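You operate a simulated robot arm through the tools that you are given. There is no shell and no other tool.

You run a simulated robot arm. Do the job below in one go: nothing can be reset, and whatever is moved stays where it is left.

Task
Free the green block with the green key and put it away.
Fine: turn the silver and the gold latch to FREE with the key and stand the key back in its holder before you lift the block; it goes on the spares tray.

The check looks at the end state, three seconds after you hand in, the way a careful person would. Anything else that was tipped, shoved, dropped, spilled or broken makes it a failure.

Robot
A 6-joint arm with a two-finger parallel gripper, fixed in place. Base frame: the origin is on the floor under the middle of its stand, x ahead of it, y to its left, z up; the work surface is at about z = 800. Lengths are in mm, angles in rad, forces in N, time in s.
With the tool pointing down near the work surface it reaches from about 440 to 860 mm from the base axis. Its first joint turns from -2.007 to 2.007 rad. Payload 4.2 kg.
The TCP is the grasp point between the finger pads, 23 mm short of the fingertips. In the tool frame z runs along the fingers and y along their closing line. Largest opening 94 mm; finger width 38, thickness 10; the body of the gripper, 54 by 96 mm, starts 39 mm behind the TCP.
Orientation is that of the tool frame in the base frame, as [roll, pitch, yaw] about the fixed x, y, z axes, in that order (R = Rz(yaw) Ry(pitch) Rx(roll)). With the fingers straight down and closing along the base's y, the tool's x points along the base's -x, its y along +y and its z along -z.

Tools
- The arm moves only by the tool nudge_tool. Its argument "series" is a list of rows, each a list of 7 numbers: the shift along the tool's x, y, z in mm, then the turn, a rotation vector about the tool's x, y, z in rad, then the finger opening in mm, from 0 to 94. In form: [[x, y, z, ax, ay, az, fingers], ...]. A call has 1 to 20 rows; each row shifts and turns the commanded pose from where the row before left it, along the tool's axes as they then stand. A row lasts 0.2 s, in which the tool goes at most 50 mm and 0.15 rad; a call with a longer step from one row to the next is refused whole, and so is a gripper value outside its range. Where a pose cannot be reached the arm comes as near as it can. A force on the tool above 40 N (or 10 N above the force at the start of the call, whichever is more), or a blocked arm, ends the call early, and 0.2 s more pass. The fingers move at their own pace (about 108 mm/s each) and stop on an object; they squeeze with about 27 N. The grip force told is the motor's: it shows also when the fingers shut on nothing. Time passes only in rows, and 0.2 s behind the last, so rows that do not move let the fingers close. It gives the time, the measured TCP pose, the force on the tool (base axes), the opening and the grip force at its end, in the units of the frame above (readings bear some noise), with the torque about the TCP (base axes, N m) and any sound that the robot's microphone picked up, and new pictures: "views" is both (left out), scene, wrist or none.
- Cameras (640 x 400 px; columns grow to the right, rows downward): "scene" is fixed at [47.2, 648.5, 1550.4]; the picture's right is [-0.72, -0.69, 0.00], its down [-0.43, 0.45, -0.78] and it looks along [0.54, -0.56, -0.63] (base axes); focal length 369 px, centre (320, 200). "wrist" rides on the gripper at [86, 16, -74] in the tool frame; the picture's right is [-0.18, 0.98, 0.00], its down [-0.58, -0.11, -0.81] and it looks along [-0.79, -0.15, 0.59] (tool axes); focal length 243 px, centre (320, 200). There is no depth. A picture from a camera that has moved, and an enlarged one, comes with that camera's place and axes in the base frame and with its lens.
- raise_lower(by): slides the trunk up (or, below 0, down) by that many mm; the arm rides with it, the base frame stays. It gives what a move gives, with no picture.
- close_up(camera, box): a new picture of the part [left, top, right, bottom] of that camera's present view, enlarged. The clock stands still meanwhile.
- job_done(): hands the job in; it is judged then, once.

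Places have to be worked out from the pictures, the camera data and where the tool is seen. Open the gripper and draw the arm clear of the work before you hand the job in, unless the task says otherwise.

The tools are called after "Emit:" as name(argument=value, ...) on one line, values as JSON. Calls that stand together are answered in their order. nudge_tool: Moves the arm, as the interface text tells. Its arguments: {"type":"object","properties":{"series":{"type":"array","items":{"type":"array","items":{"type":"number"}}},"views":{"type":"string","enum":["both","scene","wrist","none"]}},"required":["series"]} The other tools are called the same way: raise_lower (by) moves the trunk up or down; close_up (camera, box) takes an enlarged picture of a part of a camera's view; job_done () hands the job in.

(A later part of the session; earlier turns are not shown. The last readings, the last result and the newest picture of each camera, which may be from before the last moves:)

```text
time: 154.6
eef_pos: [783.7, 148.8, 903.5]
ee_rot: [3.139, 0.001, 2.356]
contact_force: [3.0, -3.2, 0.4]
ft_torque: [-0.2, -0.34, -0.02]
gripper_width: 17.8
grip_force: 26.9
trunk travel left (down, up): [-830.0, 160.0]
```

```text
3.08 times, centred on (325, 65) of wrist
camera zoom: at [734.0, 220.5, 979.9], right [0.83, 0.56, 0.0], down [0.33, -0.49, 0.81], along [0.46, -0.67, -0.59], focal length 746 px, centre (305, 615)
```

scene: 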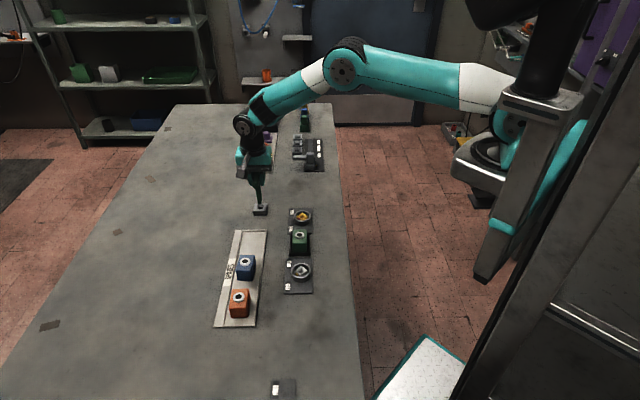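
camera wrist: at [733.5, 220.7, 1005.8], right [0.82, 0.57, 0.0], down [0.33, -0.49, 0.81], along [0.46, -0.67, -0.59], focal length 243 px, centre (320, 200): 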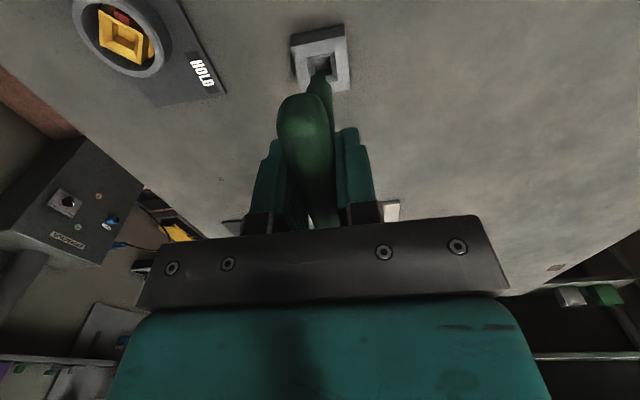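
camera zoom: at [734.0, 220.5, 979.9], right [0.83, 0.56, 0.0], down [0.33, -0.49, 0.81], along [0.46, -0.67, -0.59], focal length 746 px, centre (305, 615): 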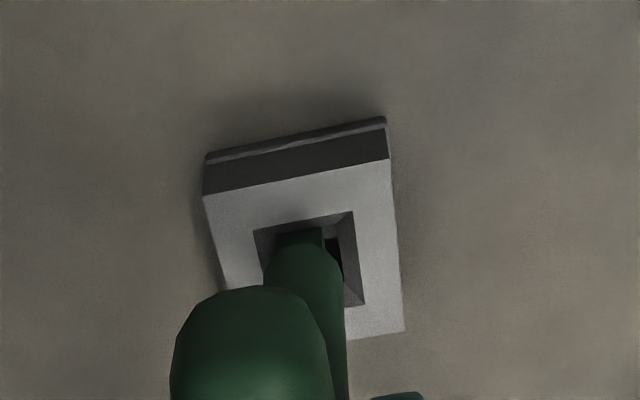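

The peg is in the holder; a light 4 N side force suggests shifting about 0.8 mm along the bar direction. I do that and seat it.

Emit:
nudge_tool(series=[[-0.9, 0, 0, 0, 0, 0, 0], [0, 0, 1.5, 0, 0, 0, 0], [0, 0, 0, 0, 0, 0, 0]], views="none")

Emit:
nudge_tool(series=[[0, 0, 1.0, 0, 0, 0, 0], [0, 0, 0, 0, 0, 0, 0]], views="none")

```text
time: 155.4
eef_pos: [783.1, 147.4, 902.2]
ee_rot: [-3.14, -0.001, 2.359]
contact_force: [-0.3, 0.3, -2.0]
ft_torque: [0.0, -0.02, -0.02]
gripper_width: 17.7
grip_force: 27.2
trunk travel left (down, up): [-830.0, 160.0]
```

```text
time: 156.0
eef_pos: [783.8, 147.7, 901.0]
ee_rot: [3.141, 0.002, 2.355]
contact_force: [0.4, -0.6, -1.2]
ft_torque: [0.01, -0.01, 0.01]
gripper_width: 17.7
grip_force: 26.8
trunk travel left (down, up): [-830.0, 160.0]
```

Emit:
nudge_tool(series=[[0, 0, 0.8, 0, 0, 0, 0], [0, 0, 0, 0, 0, 0, 0]], views="none")

Emit:
nudge_tool(series=[[0, 0, 0.8, 0, 0, 0, 0], [0, 0, 0, 0, 0, 0, 0]], views="both")

Emit:
close_up(camera="scene", box=[240, 170, 280, 230])

```text
time: 156.6
eef_pos: [783.1, 147.3, 902.2]
ee_rot: [-3.142, 0.001, 2.356]
contact_force: [0.6, -0.1, -1.5]
ft_torque: [0.02, 0.03, 0.0]
gripper_width: 17.7
grip_force: 26.8
trunk travel left (down, up): [-830.0, 160.0]
```

```text
time: 157.2
eef_pos: [783.4, 147.4, 900.1]
ee_rot: [3.14, 0.001, 2.357]
contact_force: [0.1, 0.8, -1.7]
ft_torque: [0.01, 0.02, 0.03]
gripper_width: 17.8
grip_force: 27.1
trunk travel left (down, up): [-830.0, 160.0]
camera wrist: at [734.3, 220.2, 975.6], right [0.82, 0.57, 0.0], down [0.33, -0.49, 0.81], along [0.46, -0.67, -0.59], focal length 243 px, centre (320, 200)
```

scene: 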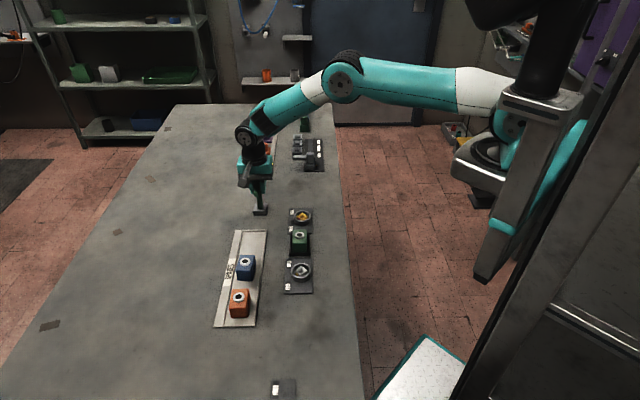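
wrist: 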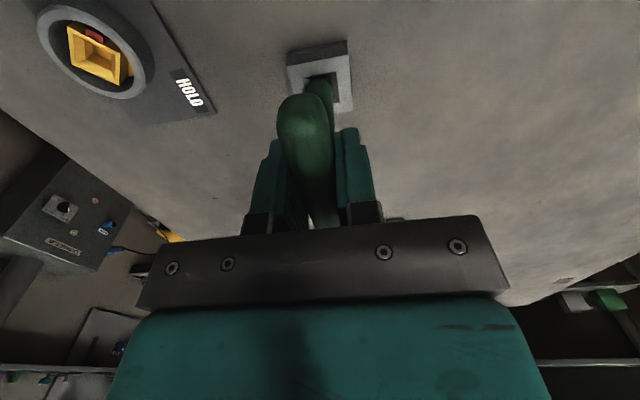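

```text
6.67 times, centred on (260, 200) of scene
camera zoom: at [47.2, 648.5, 1550.4], right [-0.72, -0.69, 0.0], down [-0.43, 0.45, -0.78], along [0.54, -0.56, -0.63], focal length 2457 px, centre (720, 200)
```

zoom: 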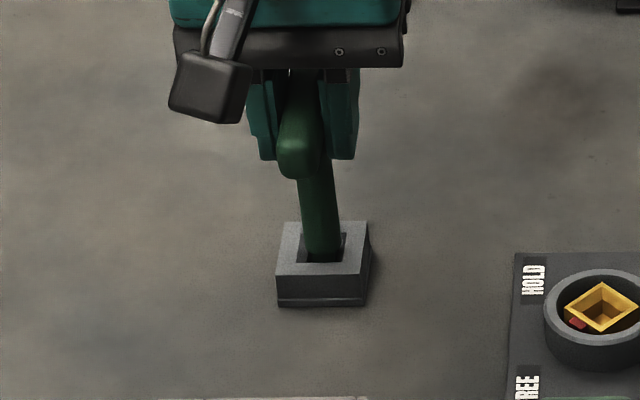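

Emit:
nudge_tool(series=[[0, 0, 1, 0, 0, 0, 0], [0, 0, 0, 0, 0, 0, 0]], views="none")

Emit:
nudge_tool(series=[[0, 0, 1, 0, 0, 0, 0], [0, 0, 0, 0, 0, 0, 0]], views="none")

```text
time: 157.8
eef_pos: [783.9, 148.5, 899.8]
ee_rot: [3.139, 0.001, 2.356]
contact_force: [-0.2, -0.1, -1.6]
ft_torque: [0.04, -0.01, -0.01]
gripper_width: 17.6
grip_force: 27.2
trunk travel left (down, up): [-830.0, 160.0]
```

```text
time: 158.4
eef_pos: [783.4, 148.0, 898.2]
ee_rot: [-3.141, 0.002, 2.357]
contact_force: [0.9, 0.0, -1.3]
ft_torque: [-0.01, 0.03, 0.0]
gripper_width: 17.7
grip_force: 27.0
trunk travel left (down, up): [-830.0, 160.0]
```

Emit:
nudge_tool(series=[[0, 0, 1, 0, 0, 0, 0], [0, 0, 0, 0, 0, 0, 0]], views="none")

Emit:
nudge_tool(series=[[0, 0, 1, 0, 0, 0, 0], [0, 0, 0, 0, 0, 0, 0]], views="none")

```text
time: 159.0
eef_pos: [783.7, 147.0, 897.0]
ee_rot: [3.14, 0.001, 2.357]
contact_force: [-2.1, -0.9, 3.6]
ft_torque: [-0.05, 0.15, 0.0]
gripper_width: 17.7
grip_force: 26.8
trunk travel left (down, up): [-830.0, 160.0]
```

```text
time: 159.6
eef_pos: [785.1, 147.9, 897.3]
ee_rot: [3.138, 0.001, 2.356]
contact_force: [-1.1, -1.3, 13.9]
ft_torque: [-0.12, 0.18, 0.03]
gripper_width: 17.8
grip_force: 26.7
trunk travel left (down, up): [-830.0, 160.0]
```

The key is seated (14 N downward). I relax slightly, open the fingers and check that it stands.

Emit:
nudge_tool(series=[[0, 0, -0.6, 0, 0, 0, 0], [0, 0, 0, 0, 0, 0, 24], [0, 0, 0, 0, 0, 0, 40], [0, 0, 0, 0, 0, 0, 70], [0, 0, 0, 0, 0, 0, 70]], views="both")

Emit:
close_up(camera="scene", box=[240, 160, 280, 220])

Emit:
close_up(camera="wrist", box=[220, 20, 420, 240])

```text
time: 160.8
eef_pos: [783.2, 146.8, 896.9]
ee_rot: [3.138, 0.001, 2.355]
contact_force: [0.2, 0.3, -0.7]
ft_torque: [-0.01, -0.01, 0.02]
gripper_width: 69.9
grip_force: 0.1
trunk travel left (down, up): [-830.0, 160.0]
camera wrist: at [734.3, 220.0, 972.8], right [0.82, 0.57, 0.0], down [0.33, -0.49, 0.81], along [0.46, -0.67, -0.59], focal length 243 px, centre (320, 200)
```

scene: 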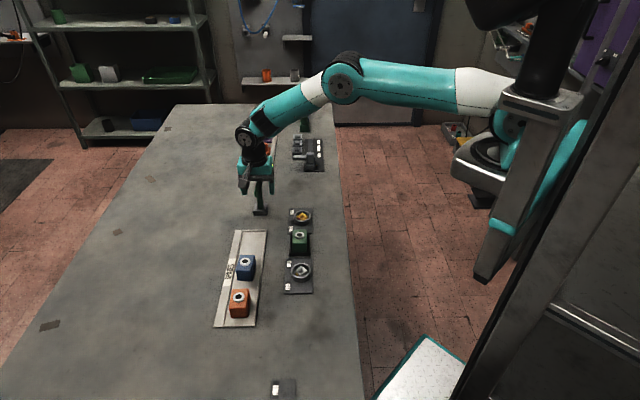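
wrist: 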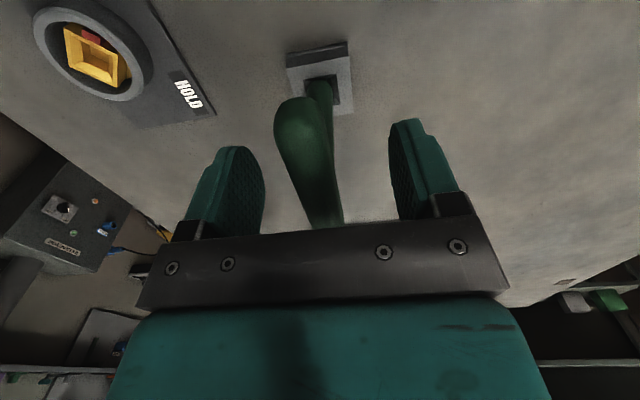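

```text
6.67 times, centred on (260, 190) of scene
camera zoom: at [47.2, 648.5, 1550.4], right [-0.72, -0.69, 0.0], down [-0.43, 0.45, -0.78], along [0.54, -0.56, -0.63], focal length 2457 px, centre (720, 267)
```

zoom: 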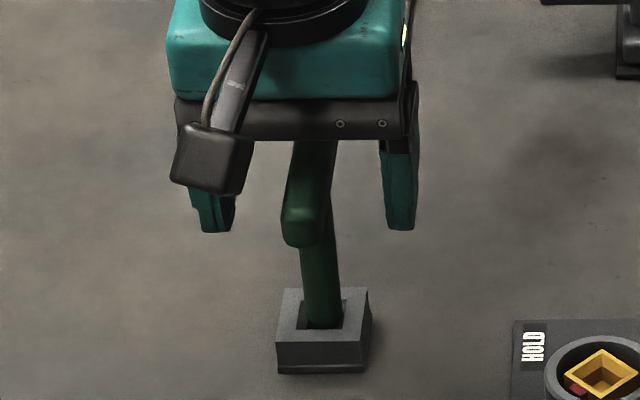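

```text
1.82 times, centred on (320, 130) of wrist
camera zoom: at [734.3, 220.0, 972.8], right [0.82, 0.57, 0.0], down [0.33, -0.49, 0.81], along [0.46, -0.67, -0.59], focal length 441 px, centre (320, 327)
```

zoom: 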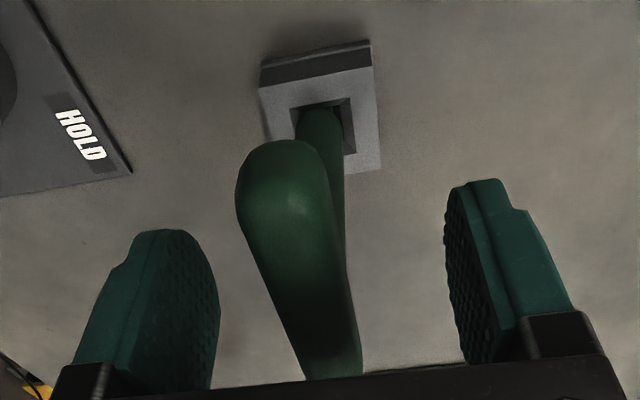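

The key stands in its holder. I rise straight up and away from it, then go look at the green block.

Emit:
nudge_tool(series=[[0, 0, -8, 0, 0, 0, 80], [0, 0, -15, 0, 0, 0, 80], [0, 0, -20, 0, 0, 0, 80], [0, 0, -20, 0, 0, 0, 80], [0, 0, -20, 0, 0, 0, 80], [0, 0, -20, 0, 0, 0, 80], [0, 0, -10, 0, 0, 0, 94], [0, 0, 0, 0, 0, 0, 94]], views="both")

Emit:
close_up(camera="scene", box=[230, 160, 320, 300])

```text
time: 162.6
eef_pos: [783.9, 147.3, 1011.0]
ee_rot: [3.14, 0.002, 2.357]
contact_force: [-0.3, 0.6, -0.4]
ft_torque: [0.03, 0.02, -0.03]
gripper_width: 94.0
grip_force: 0.1
trunk travel left (down, up): [-830.0, 160.0]
camera wrist: at [735.2, 219.7, 1086.1], right [0.82, 0.57, 0.0], down [0.33, -0.49, 0.81], along [0.46, -0.67, -0.59], focal length 243 px, centre (320, 200)
```

scene: 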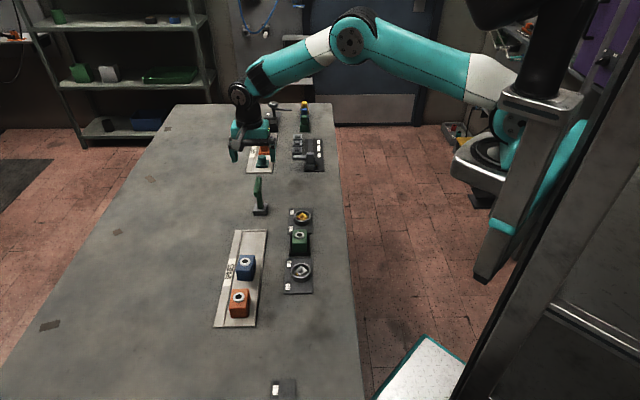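
wrist: 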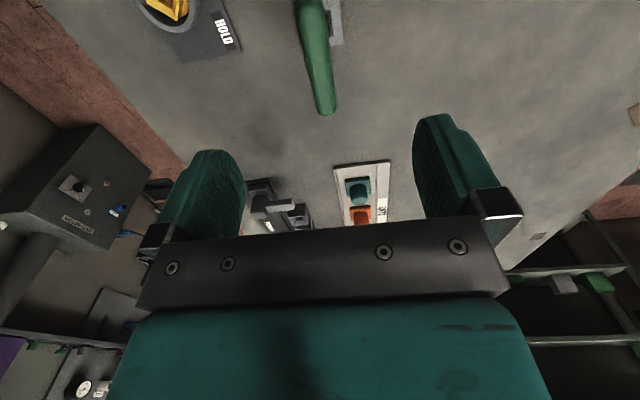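

```text
2.86 times, centred on (275, 230) of scene
camera zoom: at [47.2, 648.5, 1550.4], right [-0.72, -0.69, 0.0], down [-0.43, 0.45, -0.78], along [0.54, -0.56, -0.63], focal length 1053 px, centre (449, 114)
```

zoom: 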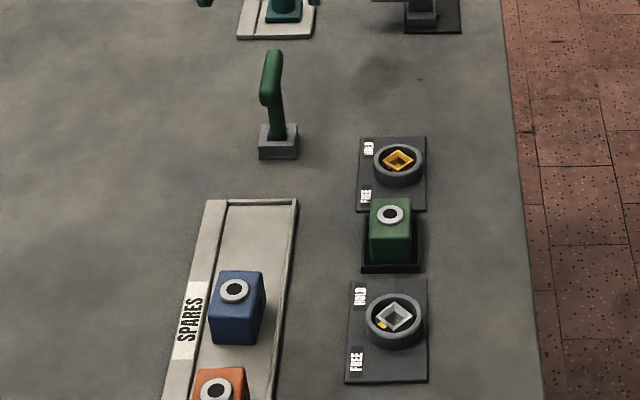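

The key is standing in its holder, and both tabs are at FREE. I move over to the green block and turn the fingers to close along the fixture line.

Emit:
nudge_tool(series=[[14, -12, 0, 0, 0, 0, 94], [24, -20, 0, 0, 0, 0, 94], [28, -24, 0, 0, 0, 0, 94], [28, -24, 0, 0, 0, 0, 94], [28, -24, 0, 0, 0, 0, 94], [27, -24, 0, 0, 0, 0, 94], [0, 0, 0, 0, 0, 0, 94]], views="none")

Emit:
nudge_tool(series=[[0, 0, 0, 0, 0, -0.14, 94], [0, 0, 0, 0, 0, -0.143, 94], [0, 0, 0, 0, 0, -0.143, 94], [0, 0, 0, 0, 0, -0.143, 94], [0, 0, 0, 0, 0, -0.143, 94], [0, 0, 0, 0, 0, -0.143, 94], [0, 0, 0, 0, 0, -0.143, 94], [0, 0, 0, 0, 0, -0.143, 94], [0, 0, 0, 0, 0, -0.143, 94], [0, 0, 0, 0, 0, -0.143, 94], [0, 0, 0, 0, 0, -0.143, 94], [0, 0, 0, 0, 0, 0, 94]], views="both")

Emit:
close_up(camera="wrist", box=[180, 0, 460, 200])

```text
time: 164.2
eef_pos: [586.0, 163.8, 1010.2]
ee_rot: [3.14, 0.002, 2.355]
contact_force: [0.0, -0.4, 0.0]
ft_torque: [-0.04, 0.01, 0.0]
gripper_width: 94.3
grip_force: 0.0
trunk travel left (down, up): [-830.0, 160.0]
```

```text
time: 166.8
eef_pos: [587.1, 162.6, 1009.4]
ee_rot: [-3.139, 0.002, -2.356]
contact_force: [0.0, 0.4, -0.3]
ft_torque: [0.01, -0.01, -0.01]
gripper_width: 93.9
grip_force: 0.1
trunk travel left (down, up): [-830.0, 160.0]
camera wrist: at [515.6, 112.5, 1084.9], right [-0.57, 0.82, 0.0], down [0.49, 0.33, 0.81], along [0.67, 0.46, -0.59], focal length 243 px, centre (320, 200)
```

scene: 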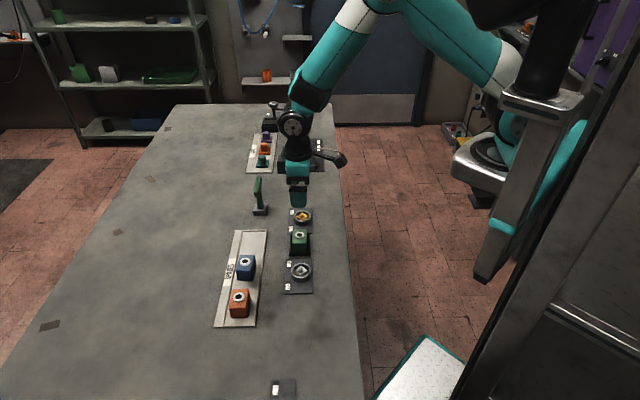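
wrist: 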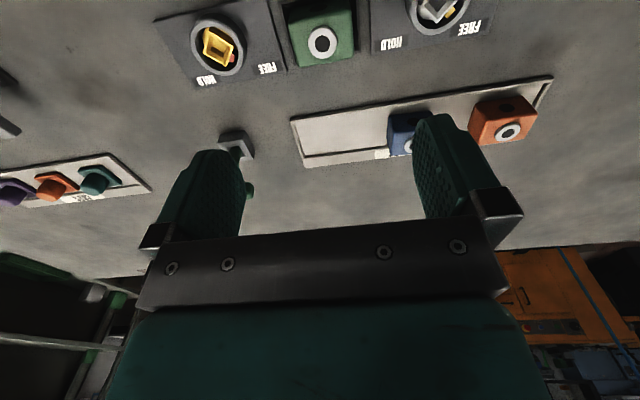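

```text
2.00 times, centred on (320, 100) of wrist
camera zoom: at [515.6, 112.5, 1084.9], right [-0.57, 0.82, 0.0], down [0.49, 0.33, 0.81], along [0.67, 0.46, -0.59], focal length 485 px, centre (320, 400)
```

zoom: 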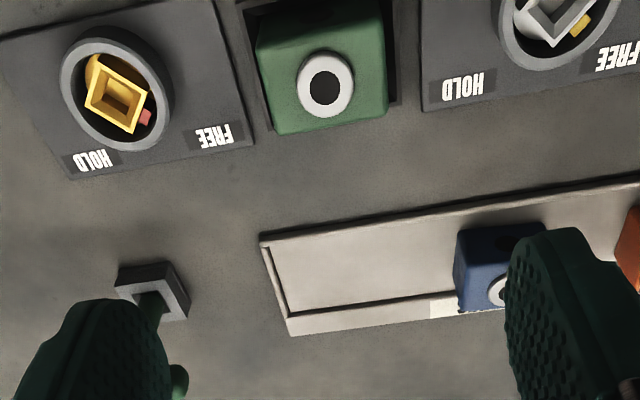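

The block is about 50 mm wide and aligned with the tool; its centre is ~3.5 mm further from the robot than the TCP. I shift and descend partway to check before gripping.

Emit:
nudge_tool(series=[[-3.5, -0.5, 15, 0, 0, 0, 94], [0, 0, 25, 0, 0, 0, 94], [0, 0, 25, 0, 0, 0, 94], [0, 0, 25, 0, 0, 0, 94], [0, 0, 25, 0, 0, 0, 94], [0, 0, 15, 0, 0, 0, 94], [0, 0, 0, 0, 0, 0, 94]], views="both")

Emit:
close_up(camera="wrist", box=[180, 0, 460, 240])

Emit:
close_up(camera="scene", box=[270, 200, 330, 290])

```text
time: 168.4
eef_pos: [590.2, 164.6, 878.9]
ee_rot: [-3.139, 0.002, -2.359]
contact_force: [-0.1, 0.1, 0.8]
ft_torque: [0.01, -0.02, 0.0]
gripper_width: 93.8
grip_force: 0.1
trunk travel left (down, up): [-830.0, 160.0]
camera wrist: at [517.4, 115.0, 954.1], right [-0.56, 0.83, 0.0], down [0.49, 0.33, 0.81], along [0.67, 0.46, -0.59], focal length 243 px, centre (320, 200)
```

scene: 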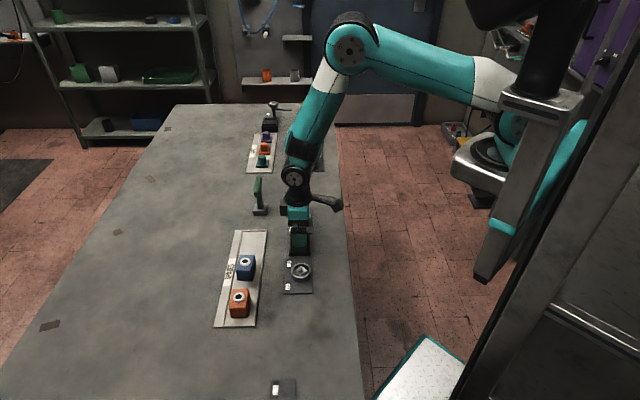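
wrist: 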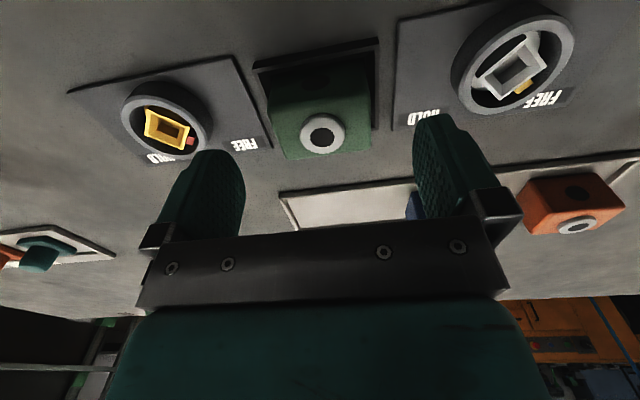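

```text
1.67 times, centred on (320, 120) of wrist
camera zoom: at [517.4, 115.0, 954.1], right [-0.56, 0.83, 0.0], down [0.49, 0.33, 0.81], along [0.67, 0.46, -0.59], focal length 404 px, centre (320, 333)
```

zoom: 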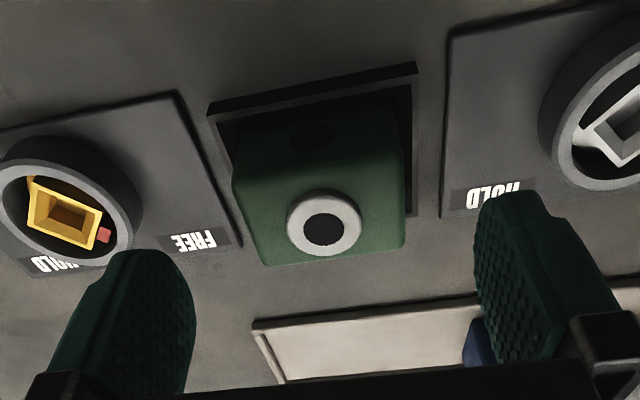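

```text
4.44 times, centred on (300, 245) of scene
camera zoom: at [47.2, 648.5, 1550.4], right [-0.72, -0.69, 0.0], down [-0.43, 0.45, -0.78], along [0.54, -0.56, -0.63], focal length 1638 px, centre (409, 0)
```

zoom: 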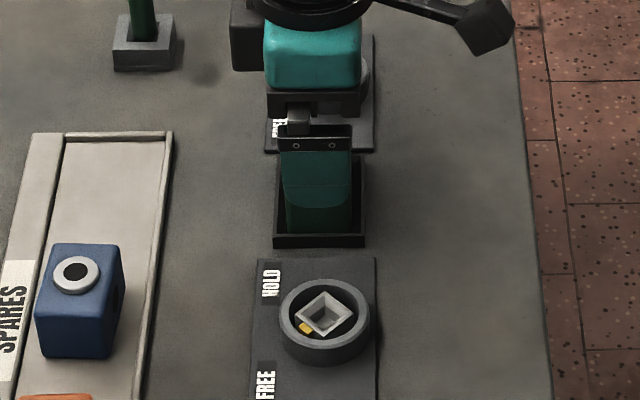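

The block is centred between the fingers. I descend so the fingertips stay above the cradle rim (TCP z≈840) and close.

Emit:
nudge_tool(series=[[0, 0, 14, 0, 0, 0, 94], [0, 0, 14, 0, 0, 0, 94], [0, 0, 11, 0, 0, 0, 94], [0, 0, 0, 0, 0, 0, 94], [0, 0, 0, 0, 0, 0, 62], [0, 0, 0, 0, 0, 0, 40], [0, 0, 0, 0, 0, 0, 40], [0, 0, 0, 0, 0, 0, 40]], views="both")

Emit:
close_up(camera="scene", box=[270, 200, 330, 290])

Emit:
close_up(camera="wrist", box=[180, 0, 460, 240])

```text
time: 170.2
eef_pos: [590.6, 164.2, 840.0]
ee_rot: [-3.141, 0.002, -2.355]
contact_force: [-3.4, 5.2, -0.2]
ft_torque: [0.18, 0.07, -0.02]
gripper_width: 55.7
grip_force: 27.2
trunk travel left (down, up): [-830.0, 160.0]
camera wrist: at [518.1, 115.0, 915.9], right [-0.56, 0.83, 0.0], down [0.49, 0.33, 0.81], along [0.67, 0.46, -0.59], focal length 243 px, centre (320, 200)
```

scene: 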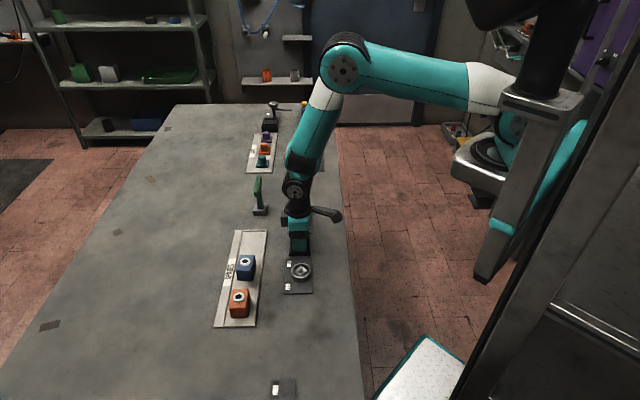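
wrist: 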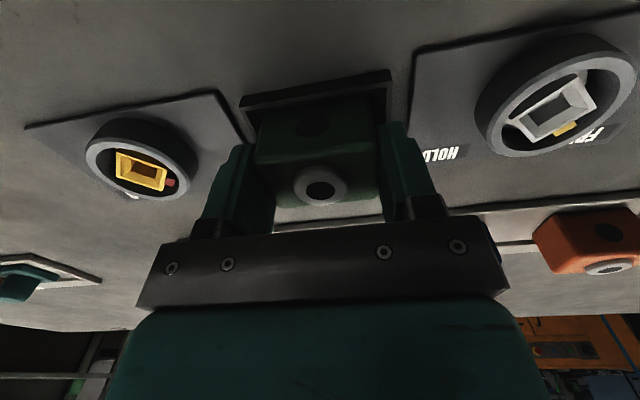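

```text
4.44 times, centred on (300, 245) of scene
camera zoom: at [47.2, 648.5, 1550.4], right [-0.72, -0.69, 0.0], down [-0.43, 0.45, -0.78], along [0.54, -0.56, -0.63], focal length 1638 px, centre (409, 0)
```

zoom: 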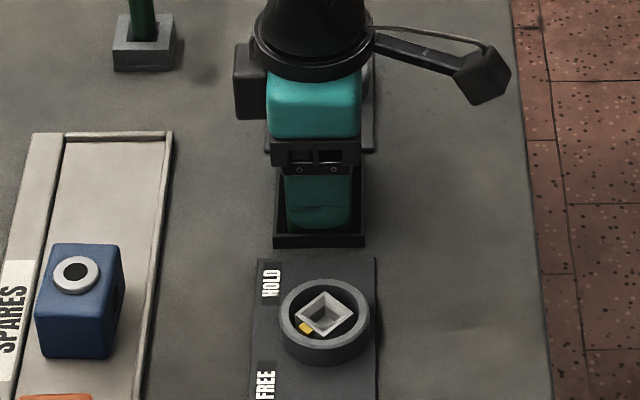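

```text
1.67 times, centred on (320, 120) of wrist
camera zoom: at [518.1, 115.0, 915.9], right [-0.56, 0.83, 0.0], down [0.49, 0.33, 0.81], along [0.67, 0.46, -0.59], focal length 404 px, centre (320, 333)
```

zoom: 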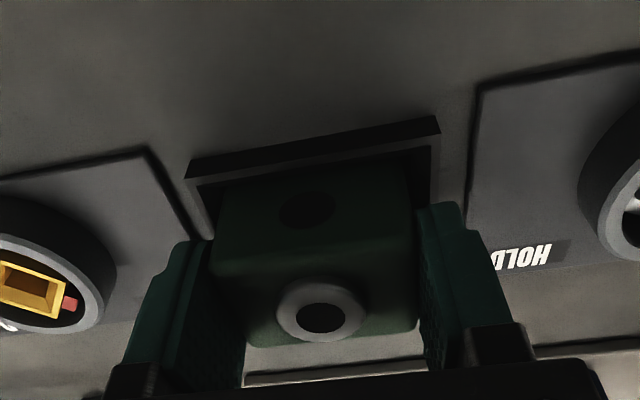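

Gripped at 55.7 mm. I lift very gently at first to make sure the block is really released.

Emit:
nudge_tool(series=[[0, 0, -1, 0, 0, 0, 40], [0, 0, -2, 0, 0, 0, 40], [0, 0, -3, 0, 0, 0, 40], [0, 0, 0, 0, 0, 0, 40]], views="none")

Emit:
close_up(camera="scene", box=[270, 200, 330, 290])

```text
time: 171.2
eef_pos: [592.8, 164.8, 847.6]
ee_rot: [-3.139, 0.001, -2.358]
contact_force: [-4.7, 2.8, 3.1]
ft_torque: [0.06, -0.02, 0.02]
gripper_width: 55.6
grip_force: 26.8
trunk travel left (down, up): [-830.0, 160.0]
```

```text
4.44 times, centred on (300, 245) of scene
camera zoom: at [47.2, 648.5, 1550.4], right [-0.72, -0.69, 0.0], down [-0.43, 0.45, -0.78], along [0.54, -0.56, -0.63], focal length 1638 px, centre (409, 0)
```

zoom: 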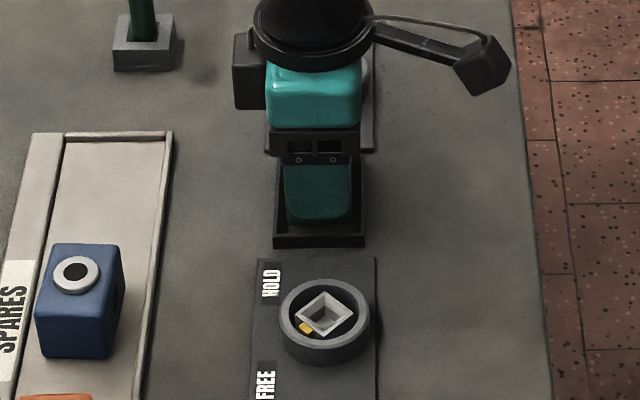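

Emit:
nudge_tool(series=[[0, 0, 0, 0, 0, 0, 40], [0, 0, 0, 0, 0, 0, 40]], views="wrist")

Emit:
close_up(camera="wrist", box=[180, 40, 460, 240])

```text
time: 171.8
eef_pos: [590.6, 164.8, 846.1]
ee_rot: [-3.14, 0.001, -2.36]
contact_force: [-2.6, 2.4, 6.8]
ft_torque: [-0.04, -0.12, 0.01]
gripper_width: 55.9
grip_force: 26.6
trunk travel left (down, up): [-830.0, 160.0]
camera wrist: at [518.9, 114.6, 922.4], right [-0.56, 0.83, 0.0], down [0.49, 0.33, 0.81], along [0.67, 0.45, -0.59], focal length 243 px, centre (320, 200)
```

wrist: 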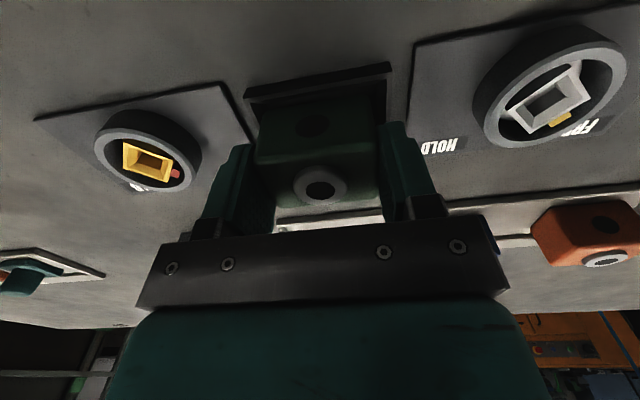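

```text
2.00 times, centred on (320, 140) of wrist
camera zoom: at [518.9, 114.6, 922.4], right [-0.56, 0.83, 0.0], down [0.49, 0.33, 0.81], along [0.67, 0.45, -0.59], focal length 485 px, centre (320, 320)
```

zoom: 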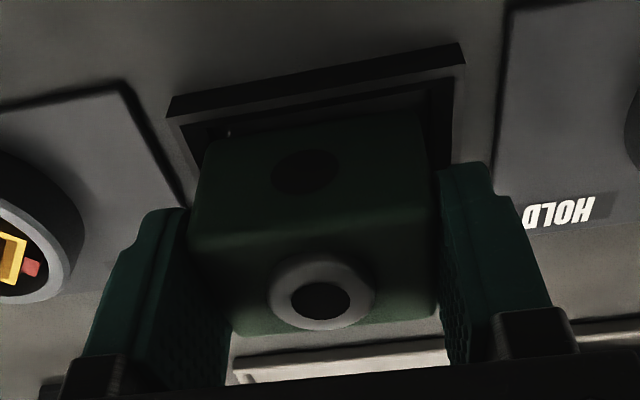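

The block has risen with the fingers (its ring kept its place in the view). I continue lifting slowly and watch the force.

Emit:
nudge_tool(series=[[0, 0, -3, 0, 0, 0, 40], [0, 0, -4, 0, 0, 0, 40], [0, 0, -4, 0, 0, 0, 40], [0, 0, 0, 0, 0, 0, 40]], views="both")

Emit:
close_up(camera="scene", box=[270, 200, 330, 290])

Emit:
close_up(camera="wrist", box=[180, 40, 460, 240])

```text
time: 172.8
eef_pos: [591.1, 165.6, 857.8]
ee_rot: [-3.139, 0.002, -2.359]
contact_force: [-0.3, 0.0, -1.4]
ft_torque: [-0.04, 0.01, -0.02]
gripper_width: 55.8
grip_force: 27.4
trunk travel left (down, up): [-830.0, 160.0]
camera wrist: at [518.5, 115.6, 933.5], right [-0.56, 0.83, 0.0], down [0.49, 0.33, 0.81], along [0.67, 0.45, -0.59], focal length 243 px, centre (320, 200)
```

scene: 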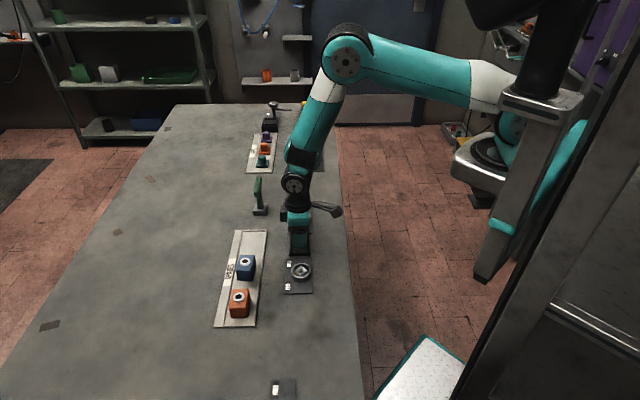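
wrist: 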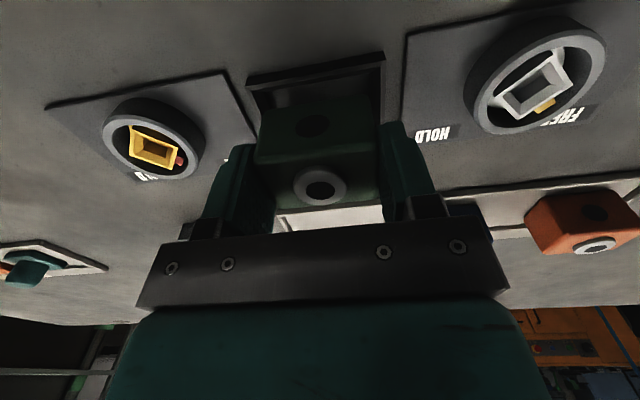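

```text
4.44 times, centred on (300, 245) of scene
camera zoom: at [47.2, 648.5, 1550.4], right [-0.72, -0.69, 0.0], down [-0.43, 0.45, -0.78], along [0.54, -0.56, -0.63], focal length 1638 px, centre (409, 0)
```

zoom: 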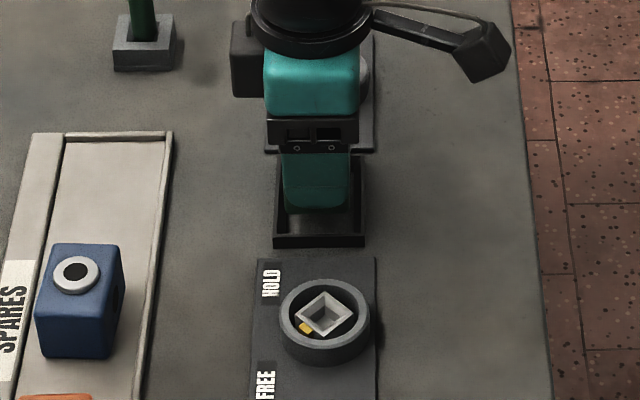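

```text
2.00 times, centred on (320, 140) of wrist
camera zoom: at [518.5, 115.6, 933.5], right [-0.56, 0.83, 0.0], down [0.49, 0.33, 0.81], along [0.67, 0.45, -0.59], focal length 485 px, centre (320, 320)
```

zoom: 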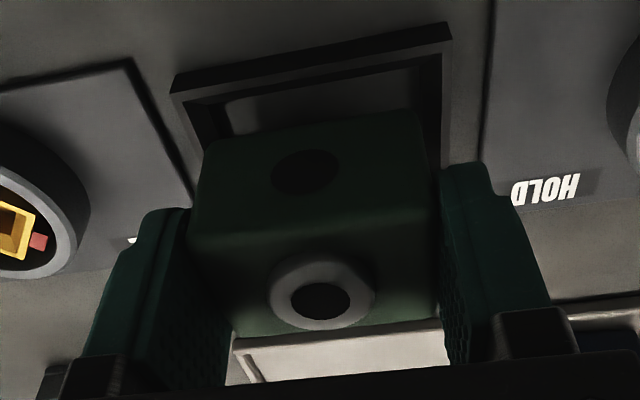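

The block is free of its cradle. I lift it higher and carry it gently across to the empty end of the spares tray.

Emit:
nudge_tool(series=[[0, 0, -8, 0, 0, 0, 40], [0, 0, -13, 0, 0, 0, 40], [0, 0, -14, 0, 0, 0, 40], [0, 0, -10, 0, 0, 0, 40], [-3, 0, 0, 0, 0, 0, 40], [-7, -1, 0, 0, 0, 0, 40], [-11, -1, 0, 0, 0, 0, 40], [-12, -1, 0, 0, 0, 0, 40], [-12, -1, 0, 0, 0, 0, 40], [-12, -1, 0, 0, 0, 0, 40], [-12, -1, 0, 0, 0, 0, 40], [0, 0, 0, 0, 0, 0, 40]], views="scene")

Emit:
nudge_tool(series=[[-5, -0.8, 0, 0, 0, 0, 40], [-10, -1, 0, 0, 0, 0, 40], [-12, -1, 0, 0, 0, 0, 40], [-12, -1, 0, 0, 0, 0, 40], [-12, -1, 0, 0, 0, 0, 40], [-10, 0, 0, 0, 0, 0, 40], [-5, 0, 0, 0, 0, 0, 40], [0, 0, 0, 0, 0, 0, 40]], views="both")

Emit:
close_up(camera="scene", box=[210, 170, 310, 320])

Emit:
close_up(camera="wrist", box=[180, 0, 500, 240])

```text
time: 175.4
eef_pos: [643.1, 210.0, 902.6]
ee_rot: [-3.139, 0.002, -2.359]
contact_force: [-0.5, 0.3, -2.7]
ft_torque: [-0.02, -0.02, 0.01]
gripper_width: 55.9
grip_force: 26.4
trunk travel left (down, up): [-830.0, 160.0]
```

scene: 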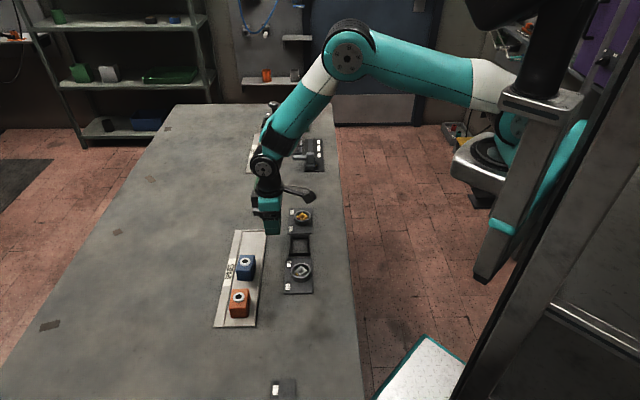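

```text
time: 177.2
eef_pos: [693.4, 252.5, 902.2]
ee_rot: [-3.139, 0.0, -2.357]
contact_force: [0.1, 0.2, -2.4]
ft_torque: [0.03, -0.02, 0.02]
gripper_width: 55.7
grip_force: 26.7
trunk travel left (down, up): [-830.0, 160.0]
camera wrist: at [621.2, 202.5, 978.5], right [-0.56, 0.83, 0.0], down [0.49, 0.33, 0.81], along [0.67, 0.45, -0.59], focal length 243 px, centre (320, 200)
```

scene: 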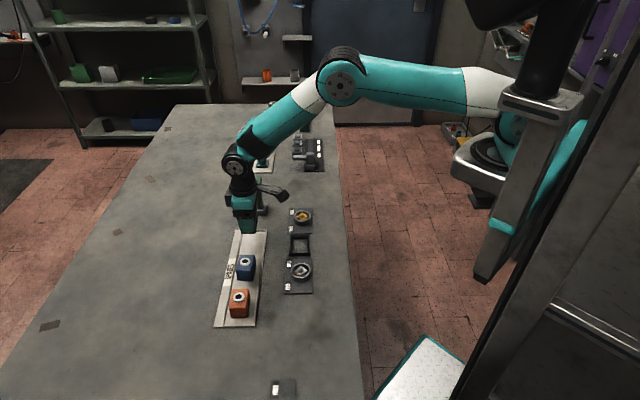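
wrist: 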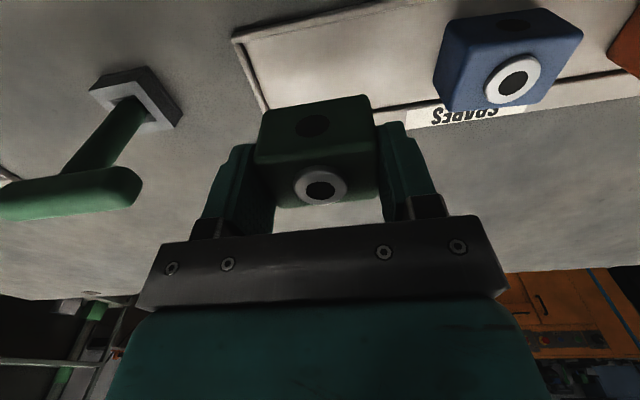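

```text
2.67 times, centred on (260, 245) of scene
camera zoom: at [47.2, 648.5, 1550.4], right [-0.72, -0.69, 0.0], down [-0.43, 0.45, -0.78], along [0.54, -0.56, -0.63], focal length 983 px, centre (480, 80)
```

zoom: 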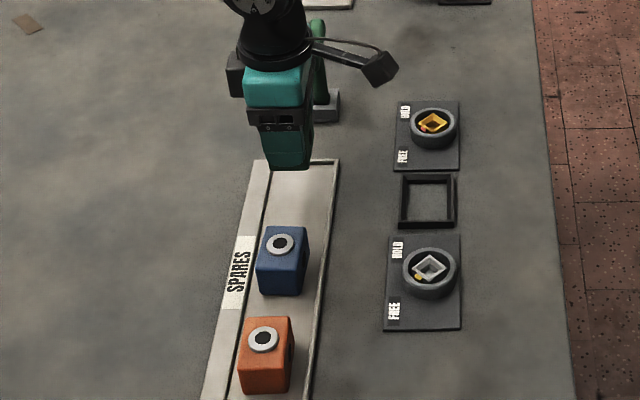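

```text
1.67 times, centred on (340, 120) of wrist
camera zoom: at [621.2, 202.5, 978.5], right [-0.56, 0.83, 0.0], down [0.49, 0.33, 0.81], along [0.67, 0.45, -0.59], focal length 404 px, centre (287, 333)
```

zoom: 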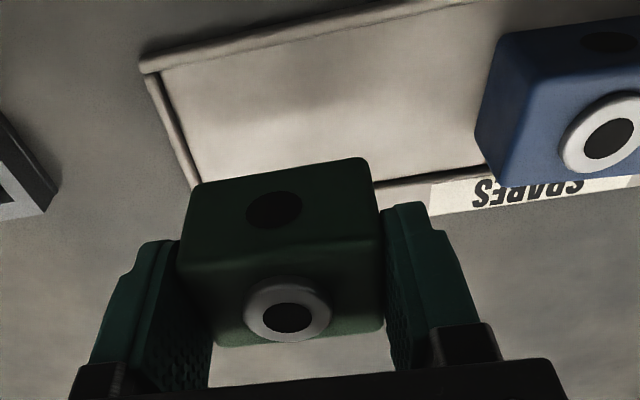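

The block hovers over the empty slot, centred on the channel within a couple of mm. I lower it to just above the tray rim and check the gaps.

Emit:
nudge_tool(series=[[0, 0, 8, 0, 0, 0, 40], [0, 0, 12, 0, 0, 0, 40], [0, 0, 14, 0, 0, 0, 40], [0, 0, 12, 0, 0, 0, 40], [0, 0, 0, 0, 0, 0, 40]], views="both")

Emit:
close_up(camera="scene", box=[220, 200, 290, 300])

Emit:
close_up(camera="wrist", box=[180, 0, 500, 240])

```text
time: 178.4
eef_pos: [694.4, 252.0, 855.4]
ee_rot: [-3.139, 0.001, -2.359]
contact_force: [-0.6, 0.9, -2.2]
ft_torque: [0.01, -0.02, -0.01]
gripper_width: 56.0
grip_force: 27.1
trunk travel left (down, up): [-830.0, 160.0]
camera wrist: at [622.2, 203.0, 931.7], right [-0.56, 0.83, 0.0], down [0.49, 0.33, 0.81], along [0.67, 0.45, -0.59], focal length 243 px, centre (320, 200)
```

scene: 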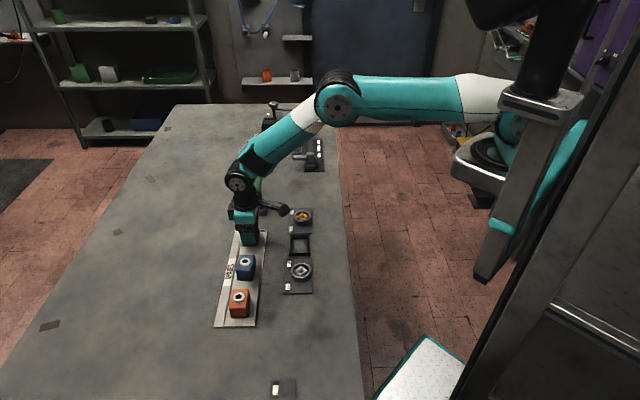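
wrist: 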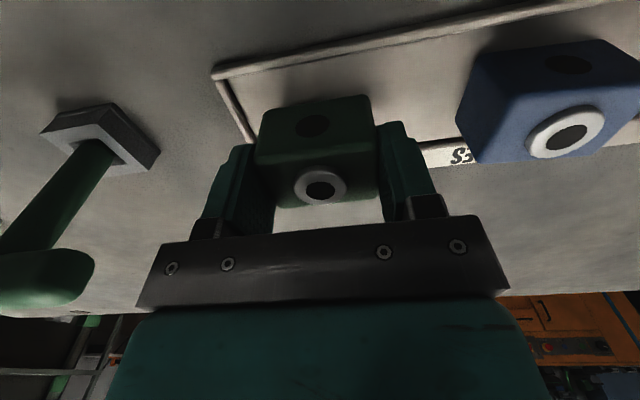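

```text
4.00 times, centred on (255, 250) of scene
camera zoom: at [47.2, 648.5, 1550.4], right [-0.72, -0.69, 0.0], down [-0.43, 0.45, -0.78], along [0.54, -0.56, -0.63], focal length 1474 px, centre (580, 0)
```

zoom: 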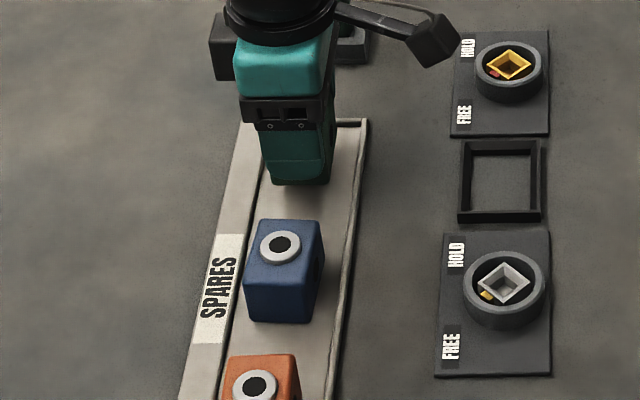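

```text
1.67 times, centred on (340, 120) of wrist
camera zoom: at [622.2, 203.0, 931.7], right [-0.56, 0.83, 0.0], down [0.49, 0.33, 0.81], along [0.67, 0.45, -0.59], focal length 404 px, centre (287, 333)
```

zoom: 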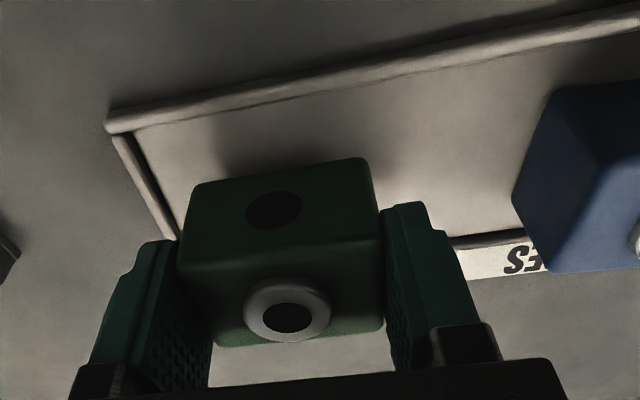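

Gaps to both rims and the tray end look even. I lower in small steps until the block touches the tray floor.

Emit:
nudge_tool(series=[[0, 0, 4, 0, 0, 0, 40], [0, 0, 4, 0, 0, 0, 40], [0, 0, 3, 0, 0, 0, 40], [0, 0, 0, 0, 0, 0, 40]], views="none")

Emit:
nudge_tool(series=[[0, 0, 1.5, 0, 0, 0, 40], [0, 0, 1.5, 0, 0, 0, 40], [0, 0, 0, 0, 0, 0, 40]], views="scene")

Emit:
close_up(camera="scene", box=[220, 200, 290, 300])

```text
time: 179.4
eef_pos: [693.9, 252.1, 845.3]
ee_rot: [-3.14, 0.001, -2.359]
contact_force: [-0.9, 1.0, -2.2]
ft_torque: [0.0, 0.02, 0.03]
gripper_width: 55.7
grip_force: 27.2
trunk travel left (down, up): [-830.0, 160.0]
```

```text
time: 180.2
eef_pos: [694.3, 253.2, 843.8]
ee_rot: [-3.138, 0.002, -2.359]
contact_force: [-1.0, -1.6, 2.1]
ft_torque: [-0.16, -0.02, -0.01]
gripper_width: 55.7
grip_force: 27.0
trunk travel left (down, up): [-830.0, 160.0]
```

scene: 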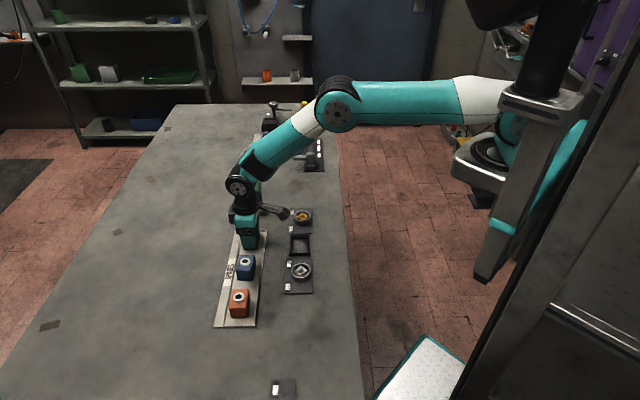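

```text
4.00 times, centred on (255, 250) of scene
camera zoom: at [47.2, 648.5, 1550.4], right [-0.72, -0.69, 0.0], down [-0.43, 0.45, -0.78], along [0.54, -0.56, -0.63], focal length 1474 px, centre (580, 0)
```

zoom: 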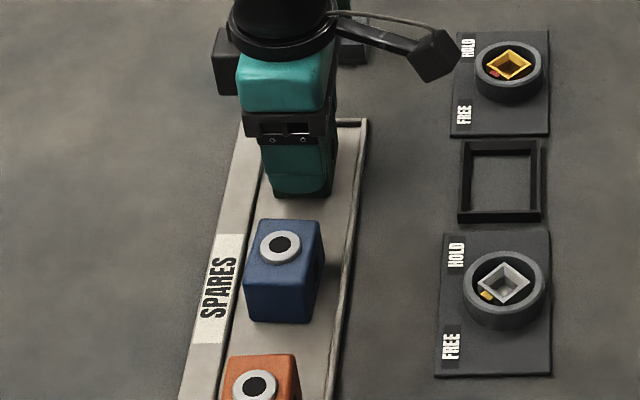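

Emit:
nudge_tool(series=[[0, 0, 0.8, 0, 0, 0, 40], [0, 0, 0, 0, 0, 0, 40]], views="wrist")

Emit:
close_up(camera="wrist", box=[180, 0, 500, 240])

```text
time: 180.8
eef_pos: [694.5, 252.2, 843.5]
ee_rot: [-3.14, 0.002, -2.357]
contact_force: [-0.9, -4.9, 12.1]
ft_torque: [-0.33, 0.22, 0.05]
gripper_width: 55.7
grip_force: 27.3
trunk travel left (down, up): [-830.0, 160.0]
camera wrist: at [622.2, 203.3, 918.8], right [-0.56, 0.83, 0.0], down [0.49, 0.33, 0.81], along [0.67, 0.45, -0.59], focal length 243 px, centre (320, 200)
```

wrist: 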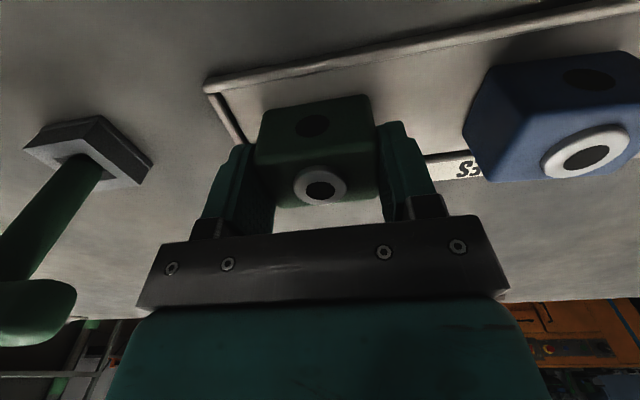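

```text
1.67 times, centred on (340, 120) of wrist
camera zoom: at [622.2, 203.3, 918.8], right [-0.56, 0.83, 0.0], down [0.49, 0.33, 0.81], along [0.67, 0.45, -0.59], focal length 404 px, centre (287, 333)
```

zoom: 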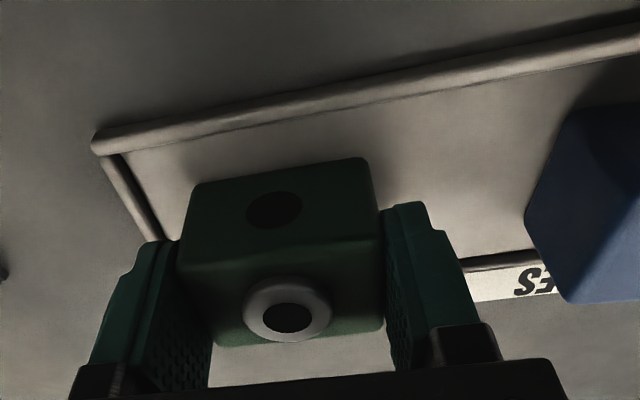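

The block rests on the tray floor inside the channel (12 N). I ease off, open the fingers moderately and check.

Emit:
nudge_tool(series=[[0, 0, -0.5, 0, 0, 0, 40], [0, 0, 0, 0, 0, 0, 58], [0, 0, 0, 0, 0, 0, 66], [0, 0, 0, 0, 0, 0, 74], [0, 0, 0, 0, 0, 0, 74]], views="both")

Emit:
close_up(camera="wrist", box=[180, 0, 500, 240])

```text
time: 182.0
eef_pos: [695.5, 252.5, 842.6]
ee_rot: [-3.14, 0.001, -2.358]
contact_force: [-1.4, 0.6, -0.6]
ft_torque: [-0.05, -0.01, 0.0]
gripper_width: 73.8
grip_force: 0.0
trunk travel left (down, up): [-830.0, 160.0]
camera wrist: at [622.2, 203.5, 918.1], right [-0.56, 0.83, 0.0], down [0.49, 0.33, 0.81], along [0.67, 0.45, -0.59], focal length 243 px, centre (320, 200)
```

scene: 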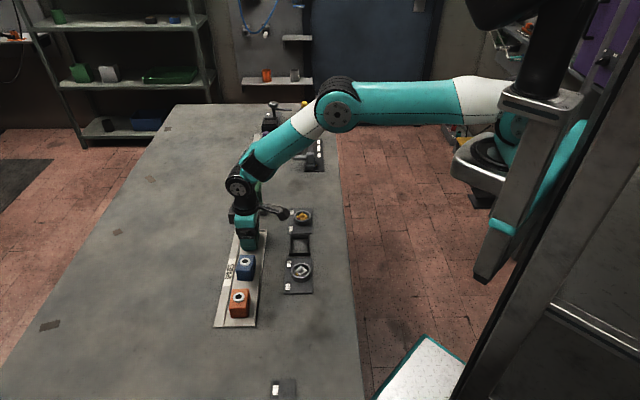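
wrist: 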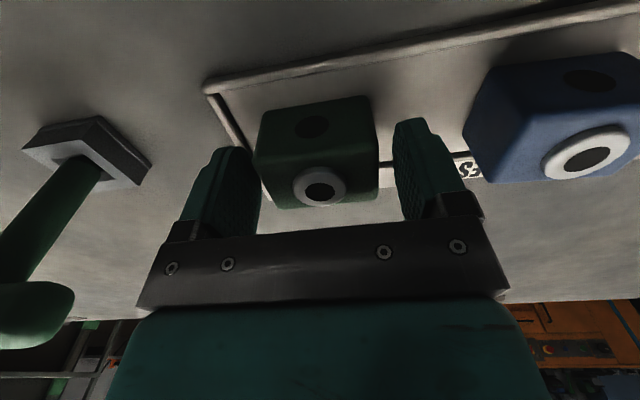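

```text
1.67 times, centred on (340, 120) of wrist
camera zoom: at [622.2, 203.5, 918.1], right [-0.56, 0.83, 0.0], down [0.49, 0.33, 0.81], along [0.67, 0.45, -0.59], focal length 404 px, centre (287, 333)
```

zoom: 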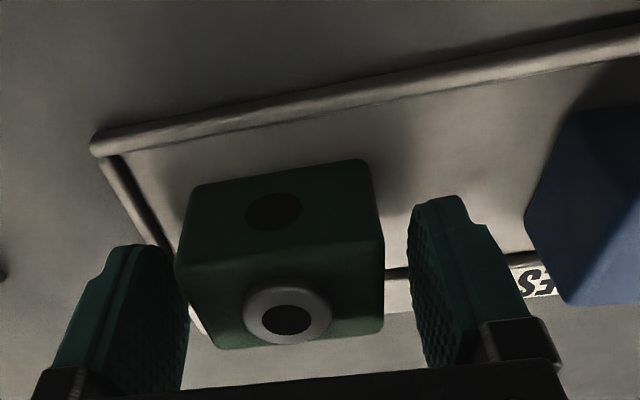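

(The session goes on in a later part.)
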